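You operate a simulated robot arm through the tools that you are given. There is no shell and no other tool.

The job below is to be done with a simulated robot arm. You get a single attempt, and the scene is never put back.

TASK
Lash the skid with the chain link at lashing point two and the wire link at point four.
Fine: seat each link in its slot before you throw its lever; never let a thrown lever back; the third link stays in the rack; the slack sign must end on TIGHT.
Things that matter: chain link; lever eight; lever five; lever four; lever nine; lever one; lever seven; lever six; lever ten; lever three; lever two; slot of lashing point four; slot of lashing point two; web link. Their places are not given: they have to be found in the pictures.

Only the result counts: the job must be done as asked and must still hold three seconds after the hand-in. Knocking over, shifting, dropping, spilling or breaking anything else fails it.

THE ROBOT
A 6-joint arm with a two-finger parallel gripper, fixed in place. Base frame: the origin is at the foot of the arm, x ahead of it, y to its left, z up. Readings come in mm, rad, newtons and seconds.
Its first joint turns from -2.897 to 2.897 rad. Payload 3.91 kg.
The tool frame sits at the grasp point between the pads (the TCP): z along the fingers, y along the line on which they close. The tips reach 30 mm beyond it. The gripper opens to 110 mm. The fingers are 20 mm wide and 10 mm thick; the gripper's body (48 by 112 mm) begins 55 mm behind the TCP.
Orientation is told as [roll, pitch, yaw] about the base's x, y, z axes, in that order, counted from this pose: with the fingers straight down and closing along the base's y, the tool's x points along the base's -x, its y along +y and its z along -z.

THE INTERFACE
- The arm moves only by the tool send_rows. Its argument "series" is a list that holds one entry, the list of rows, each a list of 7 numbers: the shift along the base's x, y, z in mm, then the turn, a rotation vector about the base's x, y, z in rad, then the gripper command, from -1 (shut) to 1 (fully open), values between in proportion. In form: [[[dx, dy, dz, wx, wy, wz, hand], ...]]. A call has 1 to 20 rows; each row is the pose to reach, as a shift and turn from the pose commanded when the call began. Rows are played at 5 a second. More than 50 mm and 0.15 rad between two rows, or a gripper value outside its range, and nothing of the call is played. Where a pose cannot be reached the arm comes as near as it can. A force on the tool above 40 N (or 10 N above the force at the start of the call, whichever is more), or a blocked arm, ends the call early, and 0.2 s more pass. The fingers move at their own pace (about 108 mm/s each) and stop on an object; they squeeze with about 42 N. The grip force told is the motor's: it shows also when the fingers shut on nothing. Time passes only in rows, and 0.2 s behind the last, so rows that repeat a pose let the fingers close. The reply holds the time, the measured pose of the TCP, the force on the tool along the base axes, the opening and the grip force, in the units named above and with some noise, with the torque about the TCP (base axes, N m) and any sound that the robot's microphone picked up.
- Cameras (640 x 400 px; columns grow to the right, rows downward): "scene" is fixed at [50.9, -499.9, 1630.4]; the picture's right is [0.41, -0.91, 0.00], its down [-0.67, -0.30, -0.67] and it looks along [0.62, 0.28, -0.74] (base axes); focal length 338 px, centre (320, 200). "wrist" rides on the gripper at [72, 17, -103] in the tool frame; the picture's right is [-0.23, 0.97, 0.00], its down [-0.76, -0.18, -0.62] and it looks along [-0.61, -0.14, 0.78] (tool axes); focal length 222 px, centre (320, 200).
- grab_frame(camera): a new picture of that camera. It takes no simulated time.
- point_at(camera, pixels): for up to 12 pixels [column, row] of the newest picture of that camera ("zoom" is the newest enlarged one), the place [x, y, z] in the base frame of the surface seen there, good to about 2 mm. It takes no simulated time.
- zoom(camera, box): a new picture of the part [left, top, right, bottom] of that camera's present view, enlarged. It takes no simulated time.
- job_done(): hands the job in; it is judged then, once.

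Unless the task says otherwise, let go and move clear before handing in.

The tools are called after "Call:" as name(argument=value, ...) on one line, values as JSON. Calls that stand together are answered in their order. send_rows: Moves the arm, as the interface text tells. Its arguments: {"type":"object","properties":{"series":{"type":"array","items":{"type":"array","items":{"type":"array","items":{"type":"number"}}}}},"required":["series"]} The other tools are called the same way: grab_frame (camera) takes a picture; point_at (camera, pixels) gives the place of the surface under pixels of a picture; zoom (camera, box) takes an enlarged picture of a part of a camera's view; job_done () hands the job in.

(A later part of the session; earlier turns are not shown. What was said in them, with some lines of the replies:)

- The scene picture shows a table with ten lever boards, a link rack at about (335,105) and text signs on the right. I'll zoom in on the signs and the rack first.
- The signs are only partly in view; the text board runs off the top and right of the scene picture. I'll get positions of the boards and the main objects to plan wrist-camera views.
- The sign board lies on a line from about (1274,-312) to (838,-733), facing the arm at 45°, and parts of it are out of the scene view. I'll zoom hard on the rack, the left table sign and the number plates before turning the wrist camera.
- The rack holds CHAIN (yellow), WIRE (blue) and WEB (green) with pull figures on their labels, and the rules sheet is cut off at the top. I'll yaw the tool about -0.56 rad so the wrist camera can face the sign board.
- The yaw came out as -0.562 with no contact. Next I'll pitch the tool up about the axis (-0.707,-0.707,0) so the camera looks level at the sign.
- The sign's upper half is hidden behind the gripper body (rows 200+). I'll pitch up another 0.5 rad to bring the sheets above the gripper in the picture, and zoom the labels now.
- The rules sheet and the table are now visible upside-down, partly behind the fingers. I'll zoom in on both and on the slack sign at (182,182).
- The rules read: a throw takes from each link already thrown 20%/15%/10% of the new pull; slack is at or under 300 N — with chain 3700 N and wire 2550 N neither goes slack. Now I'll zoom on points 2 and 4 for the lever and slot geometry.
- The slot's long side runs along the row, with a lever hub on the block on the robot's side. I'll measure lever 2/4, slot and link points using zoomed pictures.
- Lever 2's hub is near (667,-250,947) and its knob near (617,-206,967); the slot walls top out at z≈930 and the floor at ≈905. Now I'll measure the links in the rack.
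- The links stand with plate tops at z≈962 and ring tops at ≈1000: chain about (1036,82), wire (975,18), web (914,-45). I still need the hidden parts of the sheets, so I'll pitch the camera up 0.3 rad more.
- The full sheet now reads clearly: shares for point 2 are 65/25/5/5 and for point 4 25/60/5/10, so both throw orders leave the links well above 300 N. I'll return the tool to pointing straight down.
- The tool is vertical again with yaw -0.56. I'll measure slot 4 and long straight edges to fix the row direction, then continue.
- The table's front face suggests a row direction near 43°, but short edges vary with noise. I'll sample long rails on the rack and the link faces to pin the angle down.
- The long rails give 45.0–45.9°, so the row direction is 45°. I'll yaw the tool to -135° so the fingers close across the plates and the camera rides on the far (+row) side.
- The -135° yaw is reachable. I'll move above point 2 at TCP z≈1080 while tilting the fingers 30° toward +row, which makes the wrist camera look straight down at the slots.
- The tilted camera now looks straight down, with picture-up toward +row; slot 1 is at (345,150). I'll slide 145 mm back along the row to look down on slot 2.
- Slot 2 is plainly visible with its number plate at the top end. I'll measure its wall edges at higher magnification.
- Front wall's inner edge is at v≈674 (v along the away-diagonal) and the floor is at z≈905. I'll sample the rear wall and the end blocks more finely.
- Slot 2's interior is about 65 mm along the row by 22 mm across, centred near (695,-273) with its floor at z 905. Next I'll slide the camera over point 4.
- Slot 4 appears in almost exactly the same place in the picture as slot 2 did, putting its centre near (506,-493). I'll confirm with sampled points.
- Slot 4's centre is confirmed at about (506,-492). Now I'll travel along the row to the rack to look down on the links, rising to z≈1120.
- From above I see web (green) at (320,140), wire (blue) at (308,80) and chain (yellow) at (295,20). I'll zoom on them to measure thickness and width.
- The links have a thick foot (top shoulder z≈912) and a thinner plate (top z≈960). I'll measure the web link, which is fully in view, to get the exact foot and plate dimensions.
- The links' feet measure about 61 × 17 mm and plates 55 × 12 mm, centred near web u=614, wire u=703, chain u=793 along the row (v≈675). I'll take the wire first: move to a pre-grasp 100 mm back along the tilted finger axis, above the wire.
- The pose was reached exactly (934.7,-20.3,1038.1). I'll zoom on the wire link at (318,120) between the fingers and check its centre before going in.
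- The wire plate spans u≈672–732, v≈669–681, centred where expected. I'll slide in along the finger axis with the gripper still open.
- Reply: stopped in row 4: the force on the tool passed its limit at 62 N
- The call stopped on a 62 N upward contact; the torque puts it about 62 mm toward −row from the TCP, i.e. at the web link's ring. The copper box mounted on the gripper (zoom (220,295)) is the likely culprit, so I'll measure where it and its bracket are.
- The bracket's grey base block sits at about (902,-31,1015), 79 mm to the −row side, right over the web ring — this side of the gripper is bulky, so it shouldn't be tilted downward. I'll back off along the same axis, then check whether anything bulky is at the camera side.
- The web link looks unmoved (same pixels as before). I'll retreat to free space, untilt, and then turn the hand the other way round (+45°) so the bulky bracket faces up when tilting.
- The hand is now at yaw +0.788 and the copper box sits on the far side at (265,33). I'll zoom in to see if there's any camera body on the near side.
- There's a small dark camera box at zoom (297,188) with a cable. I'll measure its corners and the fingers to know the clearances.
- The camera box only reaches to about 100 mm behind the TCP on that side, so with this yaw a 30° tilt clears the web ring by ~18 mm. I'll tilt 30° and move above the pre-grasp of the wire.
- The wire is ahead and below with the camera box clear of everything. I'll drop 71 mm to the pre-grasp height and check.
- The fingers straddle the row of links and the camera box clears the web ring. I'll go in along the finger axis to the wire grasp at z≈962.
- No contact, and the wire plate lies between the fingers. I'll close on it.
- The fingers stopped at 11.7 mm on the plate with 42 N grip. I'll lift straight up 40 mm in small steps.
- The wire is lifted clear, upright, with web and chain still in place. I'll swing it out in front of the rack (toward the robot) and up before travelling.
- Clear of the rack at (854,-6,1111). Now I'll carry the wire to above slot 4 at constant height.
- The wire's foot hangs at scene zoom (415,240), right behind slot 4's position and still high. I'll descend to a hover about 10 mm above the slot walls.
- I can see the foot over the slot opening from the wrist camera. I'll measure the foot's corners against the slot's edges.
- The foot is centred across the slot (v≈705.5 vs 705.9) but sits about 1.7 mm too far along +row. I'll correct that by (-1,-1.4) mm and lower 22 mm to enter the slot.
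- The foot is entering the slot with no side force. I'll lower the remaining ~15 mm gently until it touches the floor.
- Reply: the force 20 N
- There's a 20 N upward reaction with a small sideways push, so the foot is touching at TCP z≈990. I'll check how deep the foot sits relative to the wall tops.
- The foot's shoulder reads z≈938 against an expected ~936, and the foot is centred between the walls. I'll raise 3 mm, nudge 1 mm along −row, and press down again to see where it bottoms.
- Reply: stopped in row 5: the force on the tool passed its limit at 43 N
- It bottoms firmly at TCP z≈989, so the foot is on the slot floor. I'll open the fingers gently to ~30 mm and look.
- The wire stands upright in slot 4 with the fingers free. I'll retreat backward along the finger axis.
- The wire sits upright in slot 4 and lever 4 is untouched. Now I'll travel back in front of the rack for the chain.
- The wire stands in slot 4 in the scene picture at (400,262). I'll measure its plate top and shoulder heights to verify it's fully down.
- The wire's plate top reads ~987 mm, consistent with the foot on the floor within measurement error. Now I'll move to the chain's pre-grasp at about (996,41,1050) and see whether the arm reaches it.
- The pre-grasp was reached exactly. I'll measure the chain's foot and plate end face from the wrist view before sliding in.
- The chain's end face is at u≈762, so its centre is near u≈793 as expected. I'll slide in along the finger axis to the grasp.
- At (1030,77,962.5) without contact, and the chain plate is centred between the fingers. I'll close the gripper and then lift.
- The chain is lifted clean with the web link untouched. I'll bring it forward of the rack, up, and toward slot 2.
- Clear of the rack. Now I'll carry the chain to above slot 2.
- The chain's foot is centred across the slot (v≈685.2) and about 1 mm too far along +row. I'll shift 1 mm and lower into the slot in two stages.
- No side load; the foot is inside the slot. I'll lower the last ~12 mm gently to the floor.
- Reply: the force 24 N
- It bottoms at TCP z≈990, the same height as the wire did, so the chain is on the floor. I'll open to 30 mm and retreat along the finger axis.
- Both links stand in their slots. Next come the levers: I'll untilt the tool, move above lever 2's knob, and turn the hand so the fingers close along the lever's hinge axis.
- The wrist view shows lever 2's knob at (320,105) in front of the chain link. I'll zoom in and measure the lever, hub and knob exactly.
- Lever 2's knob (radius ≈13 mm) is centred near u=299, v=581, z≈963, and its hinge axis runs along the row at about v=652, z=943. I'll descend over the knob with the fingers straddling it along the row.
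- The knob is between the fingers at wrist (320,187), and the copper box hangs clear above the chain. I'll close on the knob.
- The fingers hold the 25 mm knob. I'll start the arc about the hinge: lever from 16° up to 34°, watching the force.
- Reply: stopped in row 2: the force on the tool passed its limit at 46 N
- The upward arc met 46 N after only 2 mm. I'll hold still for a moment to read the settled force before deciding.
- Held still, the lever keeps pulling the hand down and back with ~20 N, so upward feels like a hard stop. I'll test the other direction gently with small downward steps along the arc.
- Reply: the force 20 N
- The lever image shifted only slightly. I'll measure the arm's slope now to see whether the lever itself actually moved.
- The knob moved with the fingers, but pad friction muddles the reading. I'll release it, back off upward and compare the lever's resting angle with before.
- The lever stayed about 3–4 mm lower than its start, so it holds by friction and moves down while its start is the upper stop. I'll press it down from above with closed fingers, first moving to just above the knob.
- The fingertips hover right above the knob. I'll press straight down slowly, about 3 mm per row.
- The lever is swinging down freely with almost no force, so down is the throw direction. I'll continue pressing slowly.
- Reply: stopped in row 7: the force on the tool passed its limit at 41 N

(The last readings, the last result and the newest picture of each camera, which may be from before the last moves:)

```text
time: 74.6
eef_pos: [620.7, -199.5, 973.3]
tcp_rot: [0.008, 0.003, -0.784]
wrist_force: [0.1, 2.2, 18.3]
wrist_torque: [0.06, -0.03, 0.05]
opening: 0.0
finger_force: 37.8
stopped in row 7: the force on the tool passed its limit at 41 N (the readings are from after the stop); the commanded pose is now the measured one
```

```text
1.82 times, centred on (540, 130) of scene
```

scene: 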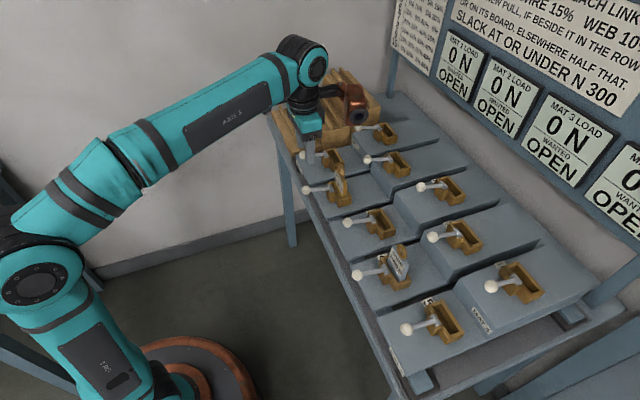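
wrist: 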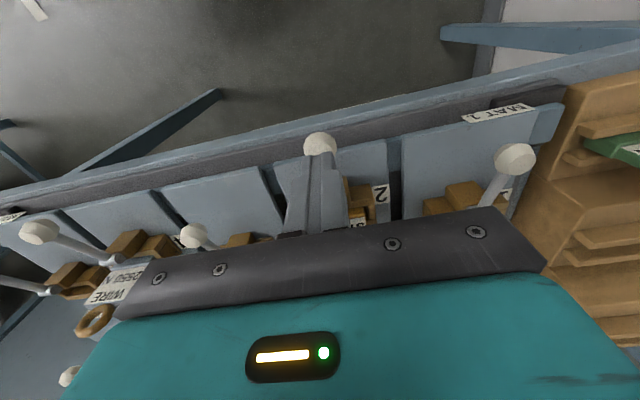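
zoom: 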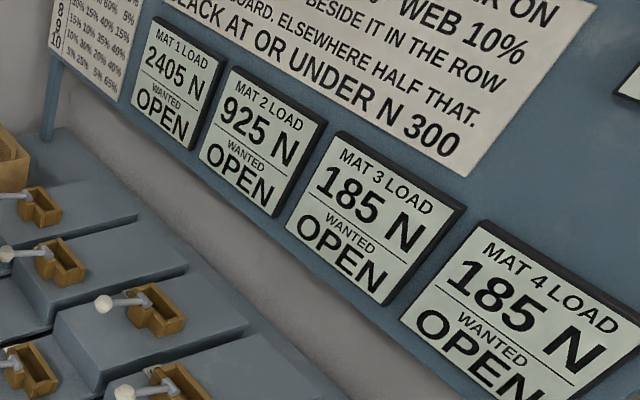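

Lever 2 hit its stop and the mats now read 2405/925/185/185 N — exactly 3700 N at point 2. I'll lift straight off gently and check the lever stays down.

Call:
send_rows(series=[[[0, 0, 4, 0, 0, 0, -1], [0, 0, 10, 0, 0, 0, -1], [0, 0, 30, 0, 0, 0, -1], [0, 0, 60, 0, 0, 0, -1], [0, 0, 100, 0, 0, 0, -1], [0, 0, 140, 0, 0, 0, -1]]])

Call:
grab_frame(camera="scene")

Call:
zoom(camera="scene", box=[280, 150, 360, 215])

Call:
zoom(camera="scene", box=[440, 20, 640, 240])

```text
time: 76.0
eef_pos: [621.9, -199.3, 1114.1]
tcp_rot: [0.007, 0.003, -0.786]
wrist_force: [0.5, -0.3, -0.7]
wrist_torque: [0.0, 0.04, 0.02]
opening: 0.0
finger_force: 37.5
```

```text
taken
```

scene: 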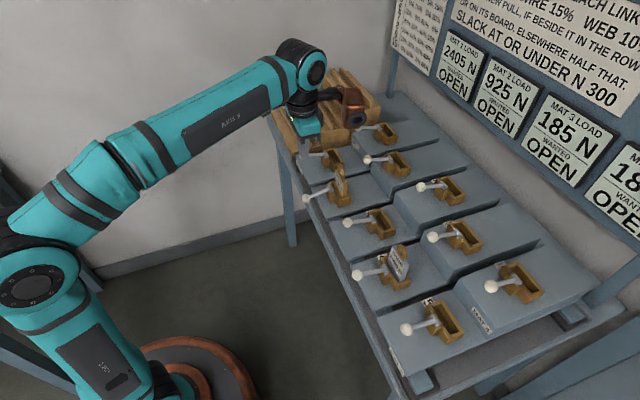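

```text
6.15 times, centred on (320, 182) of scene
```

zoom: 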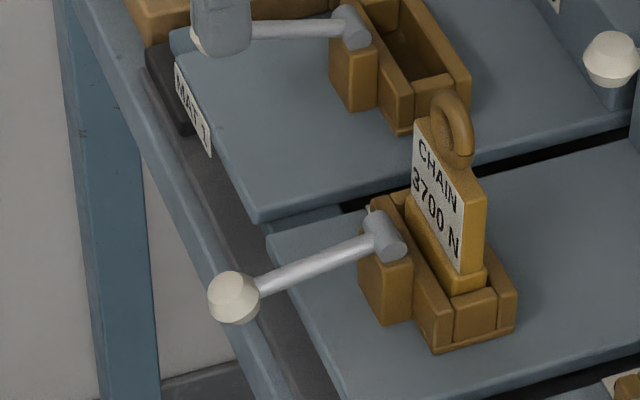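

```text
1.82 times, centred on (540, 130) of scene
```

zoom: 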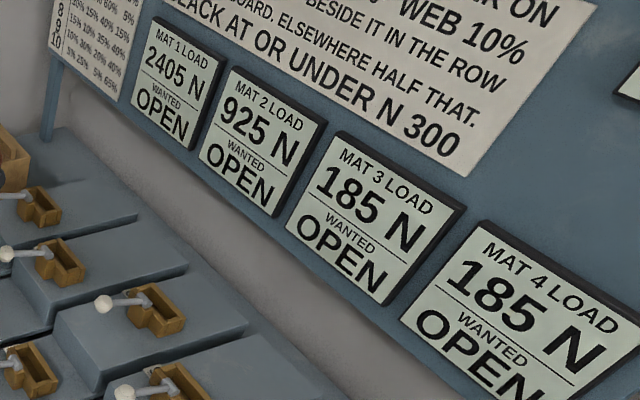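

Lever 2 stays down and the loads hold. Now I'll move the closed fingers above lever 4's knob, near (434,-419).

Call:
send_rows(series=[[[-27, -31, 0, -0.003, -0.002, 0, -1], [-54, -63, 0, -0.006, -0.003, 0, -1], [-80, -94, 0, -0.006, -0.003, 0, -1], [-107, -126, 0, -0.006, -0.003, 0, -1], [-134, -157, 0, -0.006, -0.003, 0, -1], [-160, -188, 0, -0.006, -0.003, 0, -1], [-187.1, -219.9, 0, -0.006, -0.003, 0, -1], [-187.1, -219.9, 0, -0.006, -0.003, 0, -1]]])

Call:
grab_frame(camera="wrist")

Call:
zoom(camera="scene", box=[310, 200, 430, 300])

```text
time: 77.8
eef_pos: [434.9, -420.2, 1112.5]
tcp_rot: [0.004, -0.003, -0.785]
wrist_force: [-0.7, -0.8, -0.3]
wrist_torque: [-0.04, 0.0, 0.01]
opening: 0.3
finger_force: 37.5
```

```text
taken
```

wrist: 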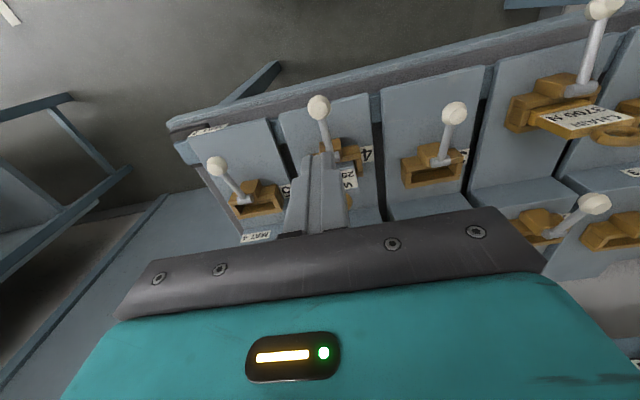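

```text
4.00 times, centred on (370, 250) of scene
```

zoom: 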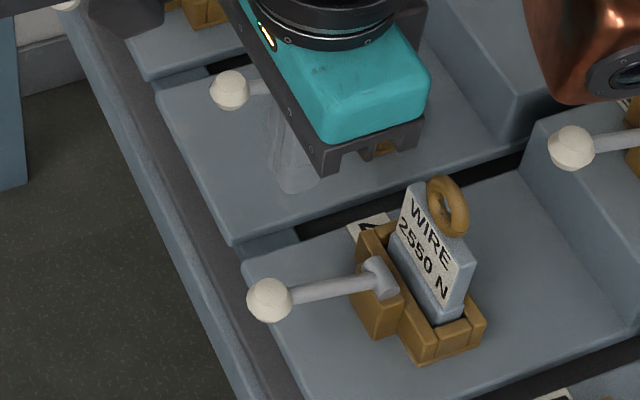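

The knob of lever 4 sits at wrist (318,105), the same alignment as lever 2 had. I'll descend to just above it.

Call:
send_rows(series=[[[0, 0, -35, 0, 0, 0, -1], [0, 0, -70, 0, 0, 0, -1], [0, 0, -97, 0, 0, 0, -1], [0, 0, -97, 0, 0, 0, -1]]])

Call:
grab_frame(camera="wrist")

Call:
zoom(camera="scene", box=[330, 230, 430, 300])

```text
time: 78.8
eef_pos: [435.0, -419.0, 1014.2]
tcp_rot: [0.005, -0.004, -0.785]
wrist_force: [-0.1, 0.9, 0.4]
wrist_torque: [0.02, 0.02, 0.02]
opening: 0.1
finger_force: 37.7
```

```text
taken
```

wrist: 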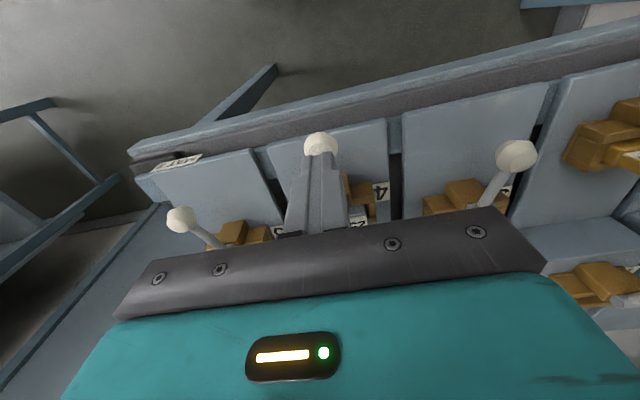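

```text
5.71 times, centred on (380, 265) of scene
```

zoom: 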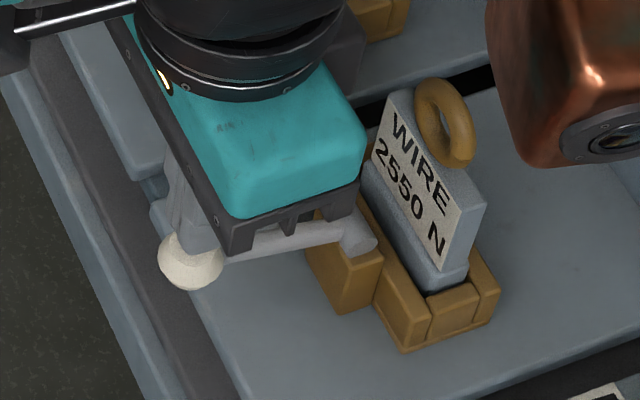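

Aligned over the knob. I'll press lever 4 down slowly until it reaches its stop.

Call:
send_rows(series=[[[0, 0, -6, 0, 0, 0, -1], [0, 0, -10, 0, 0, 0, -1], [0, 0, -14, 0, 0, 0, -1], [0, 0, -18, 0, 0, 0, -1], [0, 0, -22, 0, 0, 0, -1], [0, 0, -26, 0, 0, 0, -1], [0, 0, -30, 0, 0, 0, -1], [0, 0, -34, 0, 0, 0, -1], [0, 0, -38, 0, 0, 0, -1], [0, 0, -41, 0, 0, 0, -1], [0, 0, -44, 0, 0, 0, -1], [0, 0, -46, 0, 0, 0, -1]]])

Call:
zoom(camera="scene", box=[330, 230, 430, 300])

Call:
zoom(camera="scene", box=[440, 20, 640, 240])

```text
time: 81.4
eef_pos: [433.1, -419.7, 975.1]
tcp_rot: [0.005, -0.011, -0.785]
wrist_force: [-1.4, 5.2, 18.3]
wrist_torque: [0.15, 0.09, -0.06]
opening: 0.0
finger_force: 38.3
stopped in row 12: the force on the tool passed its limit at 43 N (the readings are from after the stop); the commanded pose is now the measured one
```

```text
5.71 times, centred on (380, 265) of scene
```

zoom: 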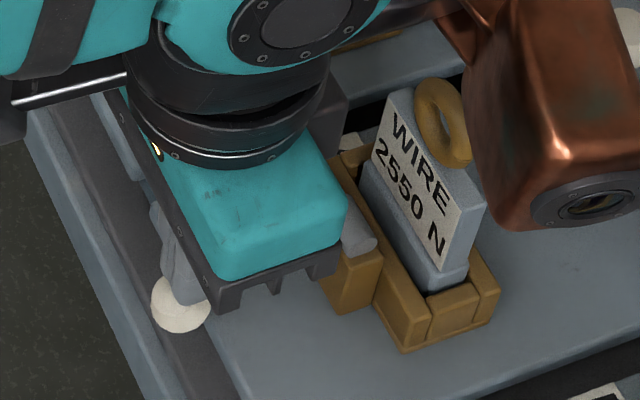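

```text
1.82 times, centred on (540, 130) of scene
```

zoom: 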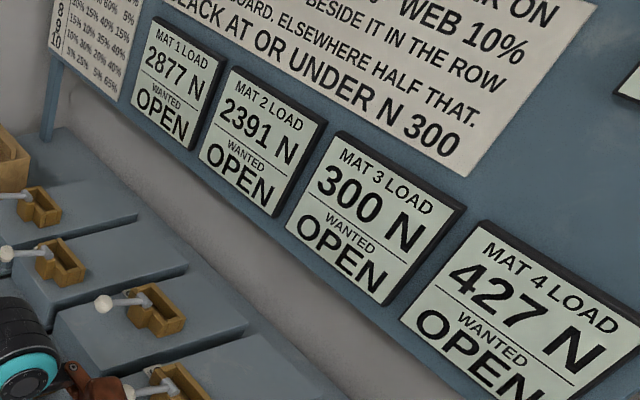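

The mats now read 2877/2391/300/427 N, matching chain 3445 N and wire 2550 N. I'll lift off gently and then check the slack sign.

Call:
send_rows(series=[[[0, 0, 4, 0, 0, 0, -1], [0, 0, 10, 0, 0, 0, -1], [0, 0, 30, 0, 0, 0, -1], [0, 0, 65, 0, 0, 0, -1], [0, 0, 105, 0, 0, 0, -1], [0, 0, 150, 0, 0, 0, -1]]])

Call:
grab_frame(camera="scene")

Call:
zoom(camera="scene", box=[580, 50, 640, 110])

Call:
zoom(camera="scene", box=[290, 150, 430, 300])

```text
time: 82.8
eef_pos: [434.5, -420.7, 1120.9]
tcp_rot: [0.004, -0.007, -0.786]
wrist_force: [0.6, -0.1, -0.1]
wrist_torque: [-0.02, 0.06, -0.07]
opening: 0.0
finger_force: 37.8
```

```text
taken
```

scene: 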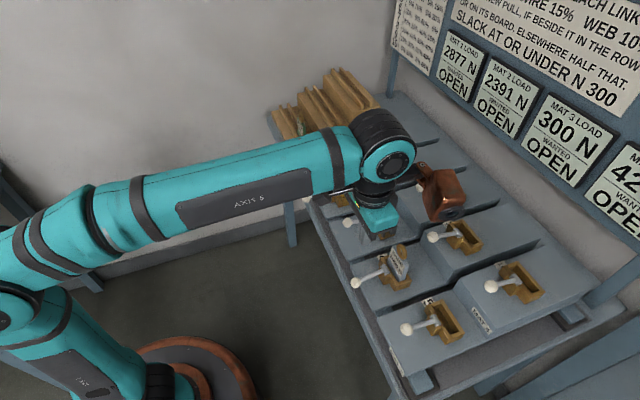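

```text
6.67 times, centred on (610, 80) of scene
```

zoom: 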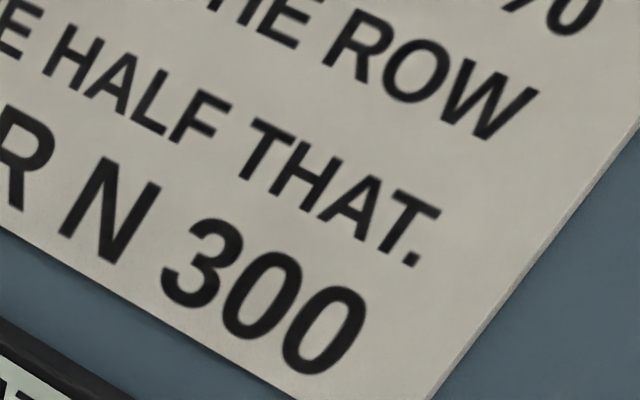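

```text
2.67 times, centred on (360, 225) of scene
```

zoom: 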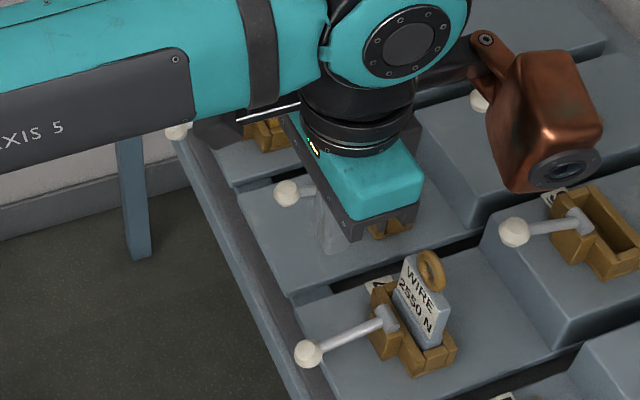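

Lever 4 stays down too. I'll move clear of the table to the earlier viewing spot to read the slack sign.

Call:
send_rows(series=[[[10, 35, 20, 0, 0, 0, -1], [22, 75, 35, 0, 0, 0, -1], [36, 115, 50, 0, 0, 0, -1], [50, 155, 60, 0, 0, 0, -1], [64, 195, 70, 0, 0, 0, -1], [78, 235, 80, 0, 0, 0, -1], [92, 275, 90, 0, 0, 0, -1], [106, 315, 97, 0, 0, 0, -1], [120, 355, 97, 0, 0, 0, -1], [136, 397, 97, 0, 0, 0, -1]]])

Call:
send_rows(series=[[[0, 0, 0, -0.1, -0.1, 0, -1], [0, 0, 0, -0.2, -0.2, 0, -1], [0, 0, 0, -0.3, -0.3, 0, -1], [0, 0, 0, -0.4, -0.4, 0, -1], [0, 0, 0, -0.5, -0.5, 0, -1], [0, 0, 0, -0.6, -0.6, 0, -1], [0, 0, 0, -0.7, -0.7, 0, -1], [0, 0, 0, -0.8, -0.8, 0, -1], [0, 0, 0, -0.88, -0.88, 0, -1]]])

Call:
grab_frame(camera="wrist")

Call:
grab_frame(camera="scene")

```text
time: 85.0
eef_pos: [567.6, -20.9, 1217.0]
tcp_rot: [0.006, -0.011, -0.785]
wrist_force: [0.1, -0.2, 0.6]
wrist_torque: [0.03, -0.04, -0.03]
opening: 0.0
finger_force: 37.6
```

```text
time: 87.0
eef_pos: [570.4, -22.7, 1218.8]
tcp_rot: [0.001, -1.256, -0.779]
wrist_force: [0.1, -0.4, -0.4]
wrist_torque: [-0.01, 0.01, 0.0]
opening: 0.1
finger_force: 37.7
```

```text
taken
```

wrist: 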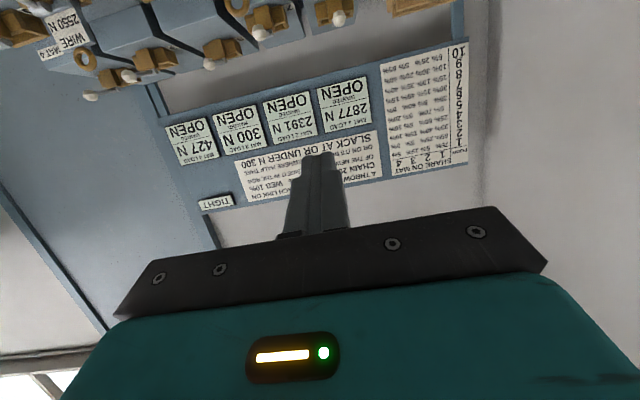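

```text
taken
```

scene: 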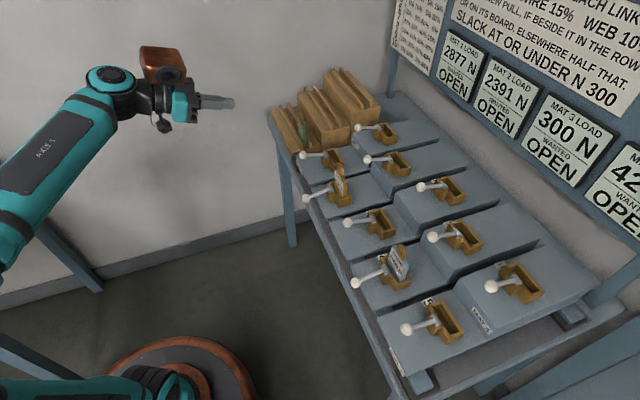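

The small sign at (215,202) appears to read TIGHT upside-down. I'll zoom to confirm it, and check the levers and the web link.

Call:
zoom(camera="wrist", box=[180, 180, 250, 225])

Call:
zoom(camera="scene", box=[290, 110, 530, 350])

Call:
zoom(camera="scene", box=[260, 60, 420, 160])

Call:
zoom(camera="scene", box=[296, 140, 416, 300])

```text
8.89 times, centred on (215, 202) of wrist
```

zoom: 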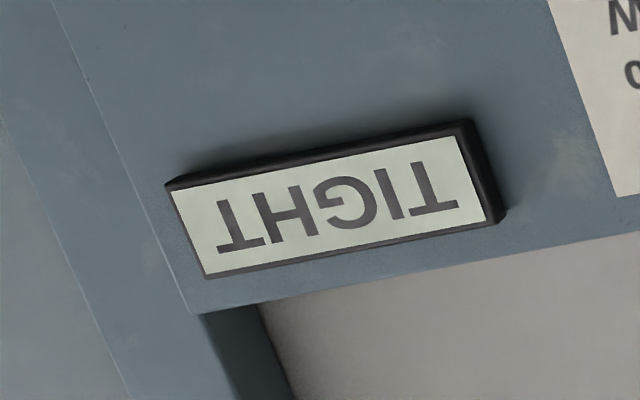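

```text
1.67 times, centred on (410, 230) of scene
```

zoom: 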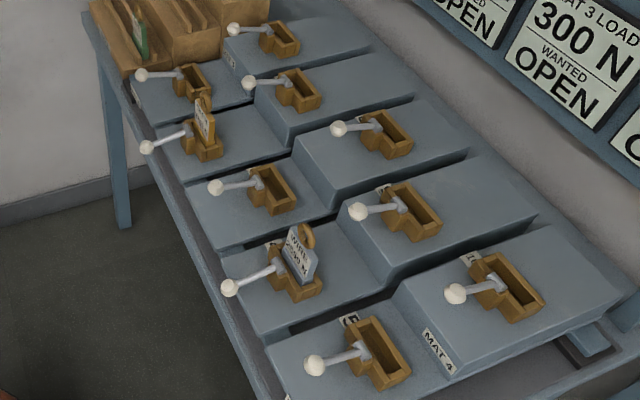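

```text
4.00 times, centred on (340, 110) of scene
```

zoom: 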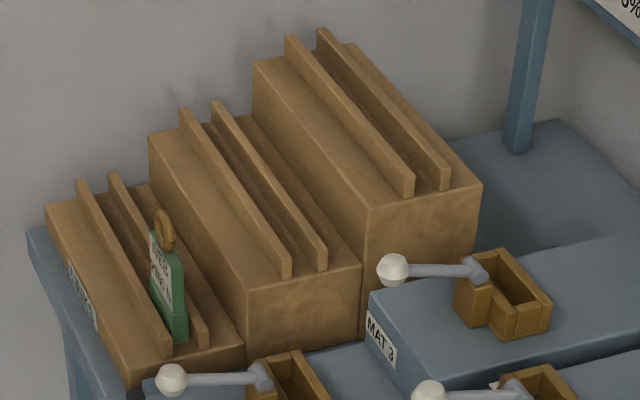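

```text
2.50 times, centred on (356, 220) of scene
```

zoom: 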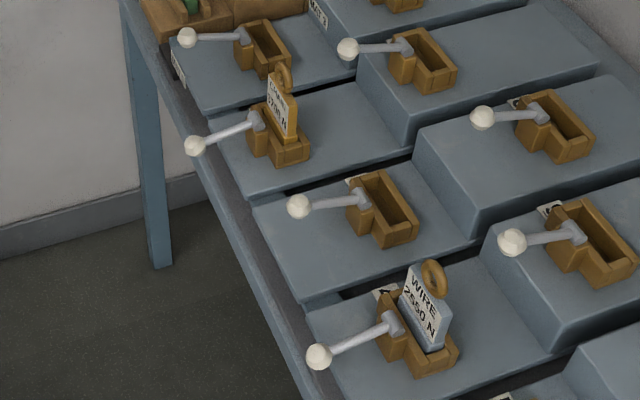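

The slack sign reads TIGHT. The chain is in slot 2 and the wire in slot 4, both with their levers down, and the web link is still in the rack. The other levers haven't moved and the hand is clear, so I'll hand in the job.

Call:
job_done()

```text
The job is handed in.
```

The skid is lashed and the job is handed in: the chain link is seated at point two and the wire link at point four, and the slack sign reads TIGHT.

- **Links and levers:** I seated both links before throwing any lever, then threw lever two and lever four. Both levers stayed down after I lifted off. The mats read 2877, 2391, 300 and 427 N, which matches 3445 N in the chain and 2550 N in the wire.
- **Left alone:** The web link is still in the rack, and the other eight levers look unmoved in the last pictures.
- **Contact with the web link:** On my first approach for the wire link, the bracket on the gripper pressed on the web link's ring with about 62 N. I backed off straight away, and the web link looked unmoved then and in the last pictures.
- **Lever two before the throw:** I first tried to raise lever two. It was against its upper stop and did not rise, and I then found that it throws downward.

The sign and loads were last read just before the hand-in; I have no picture from the three seconds after it.
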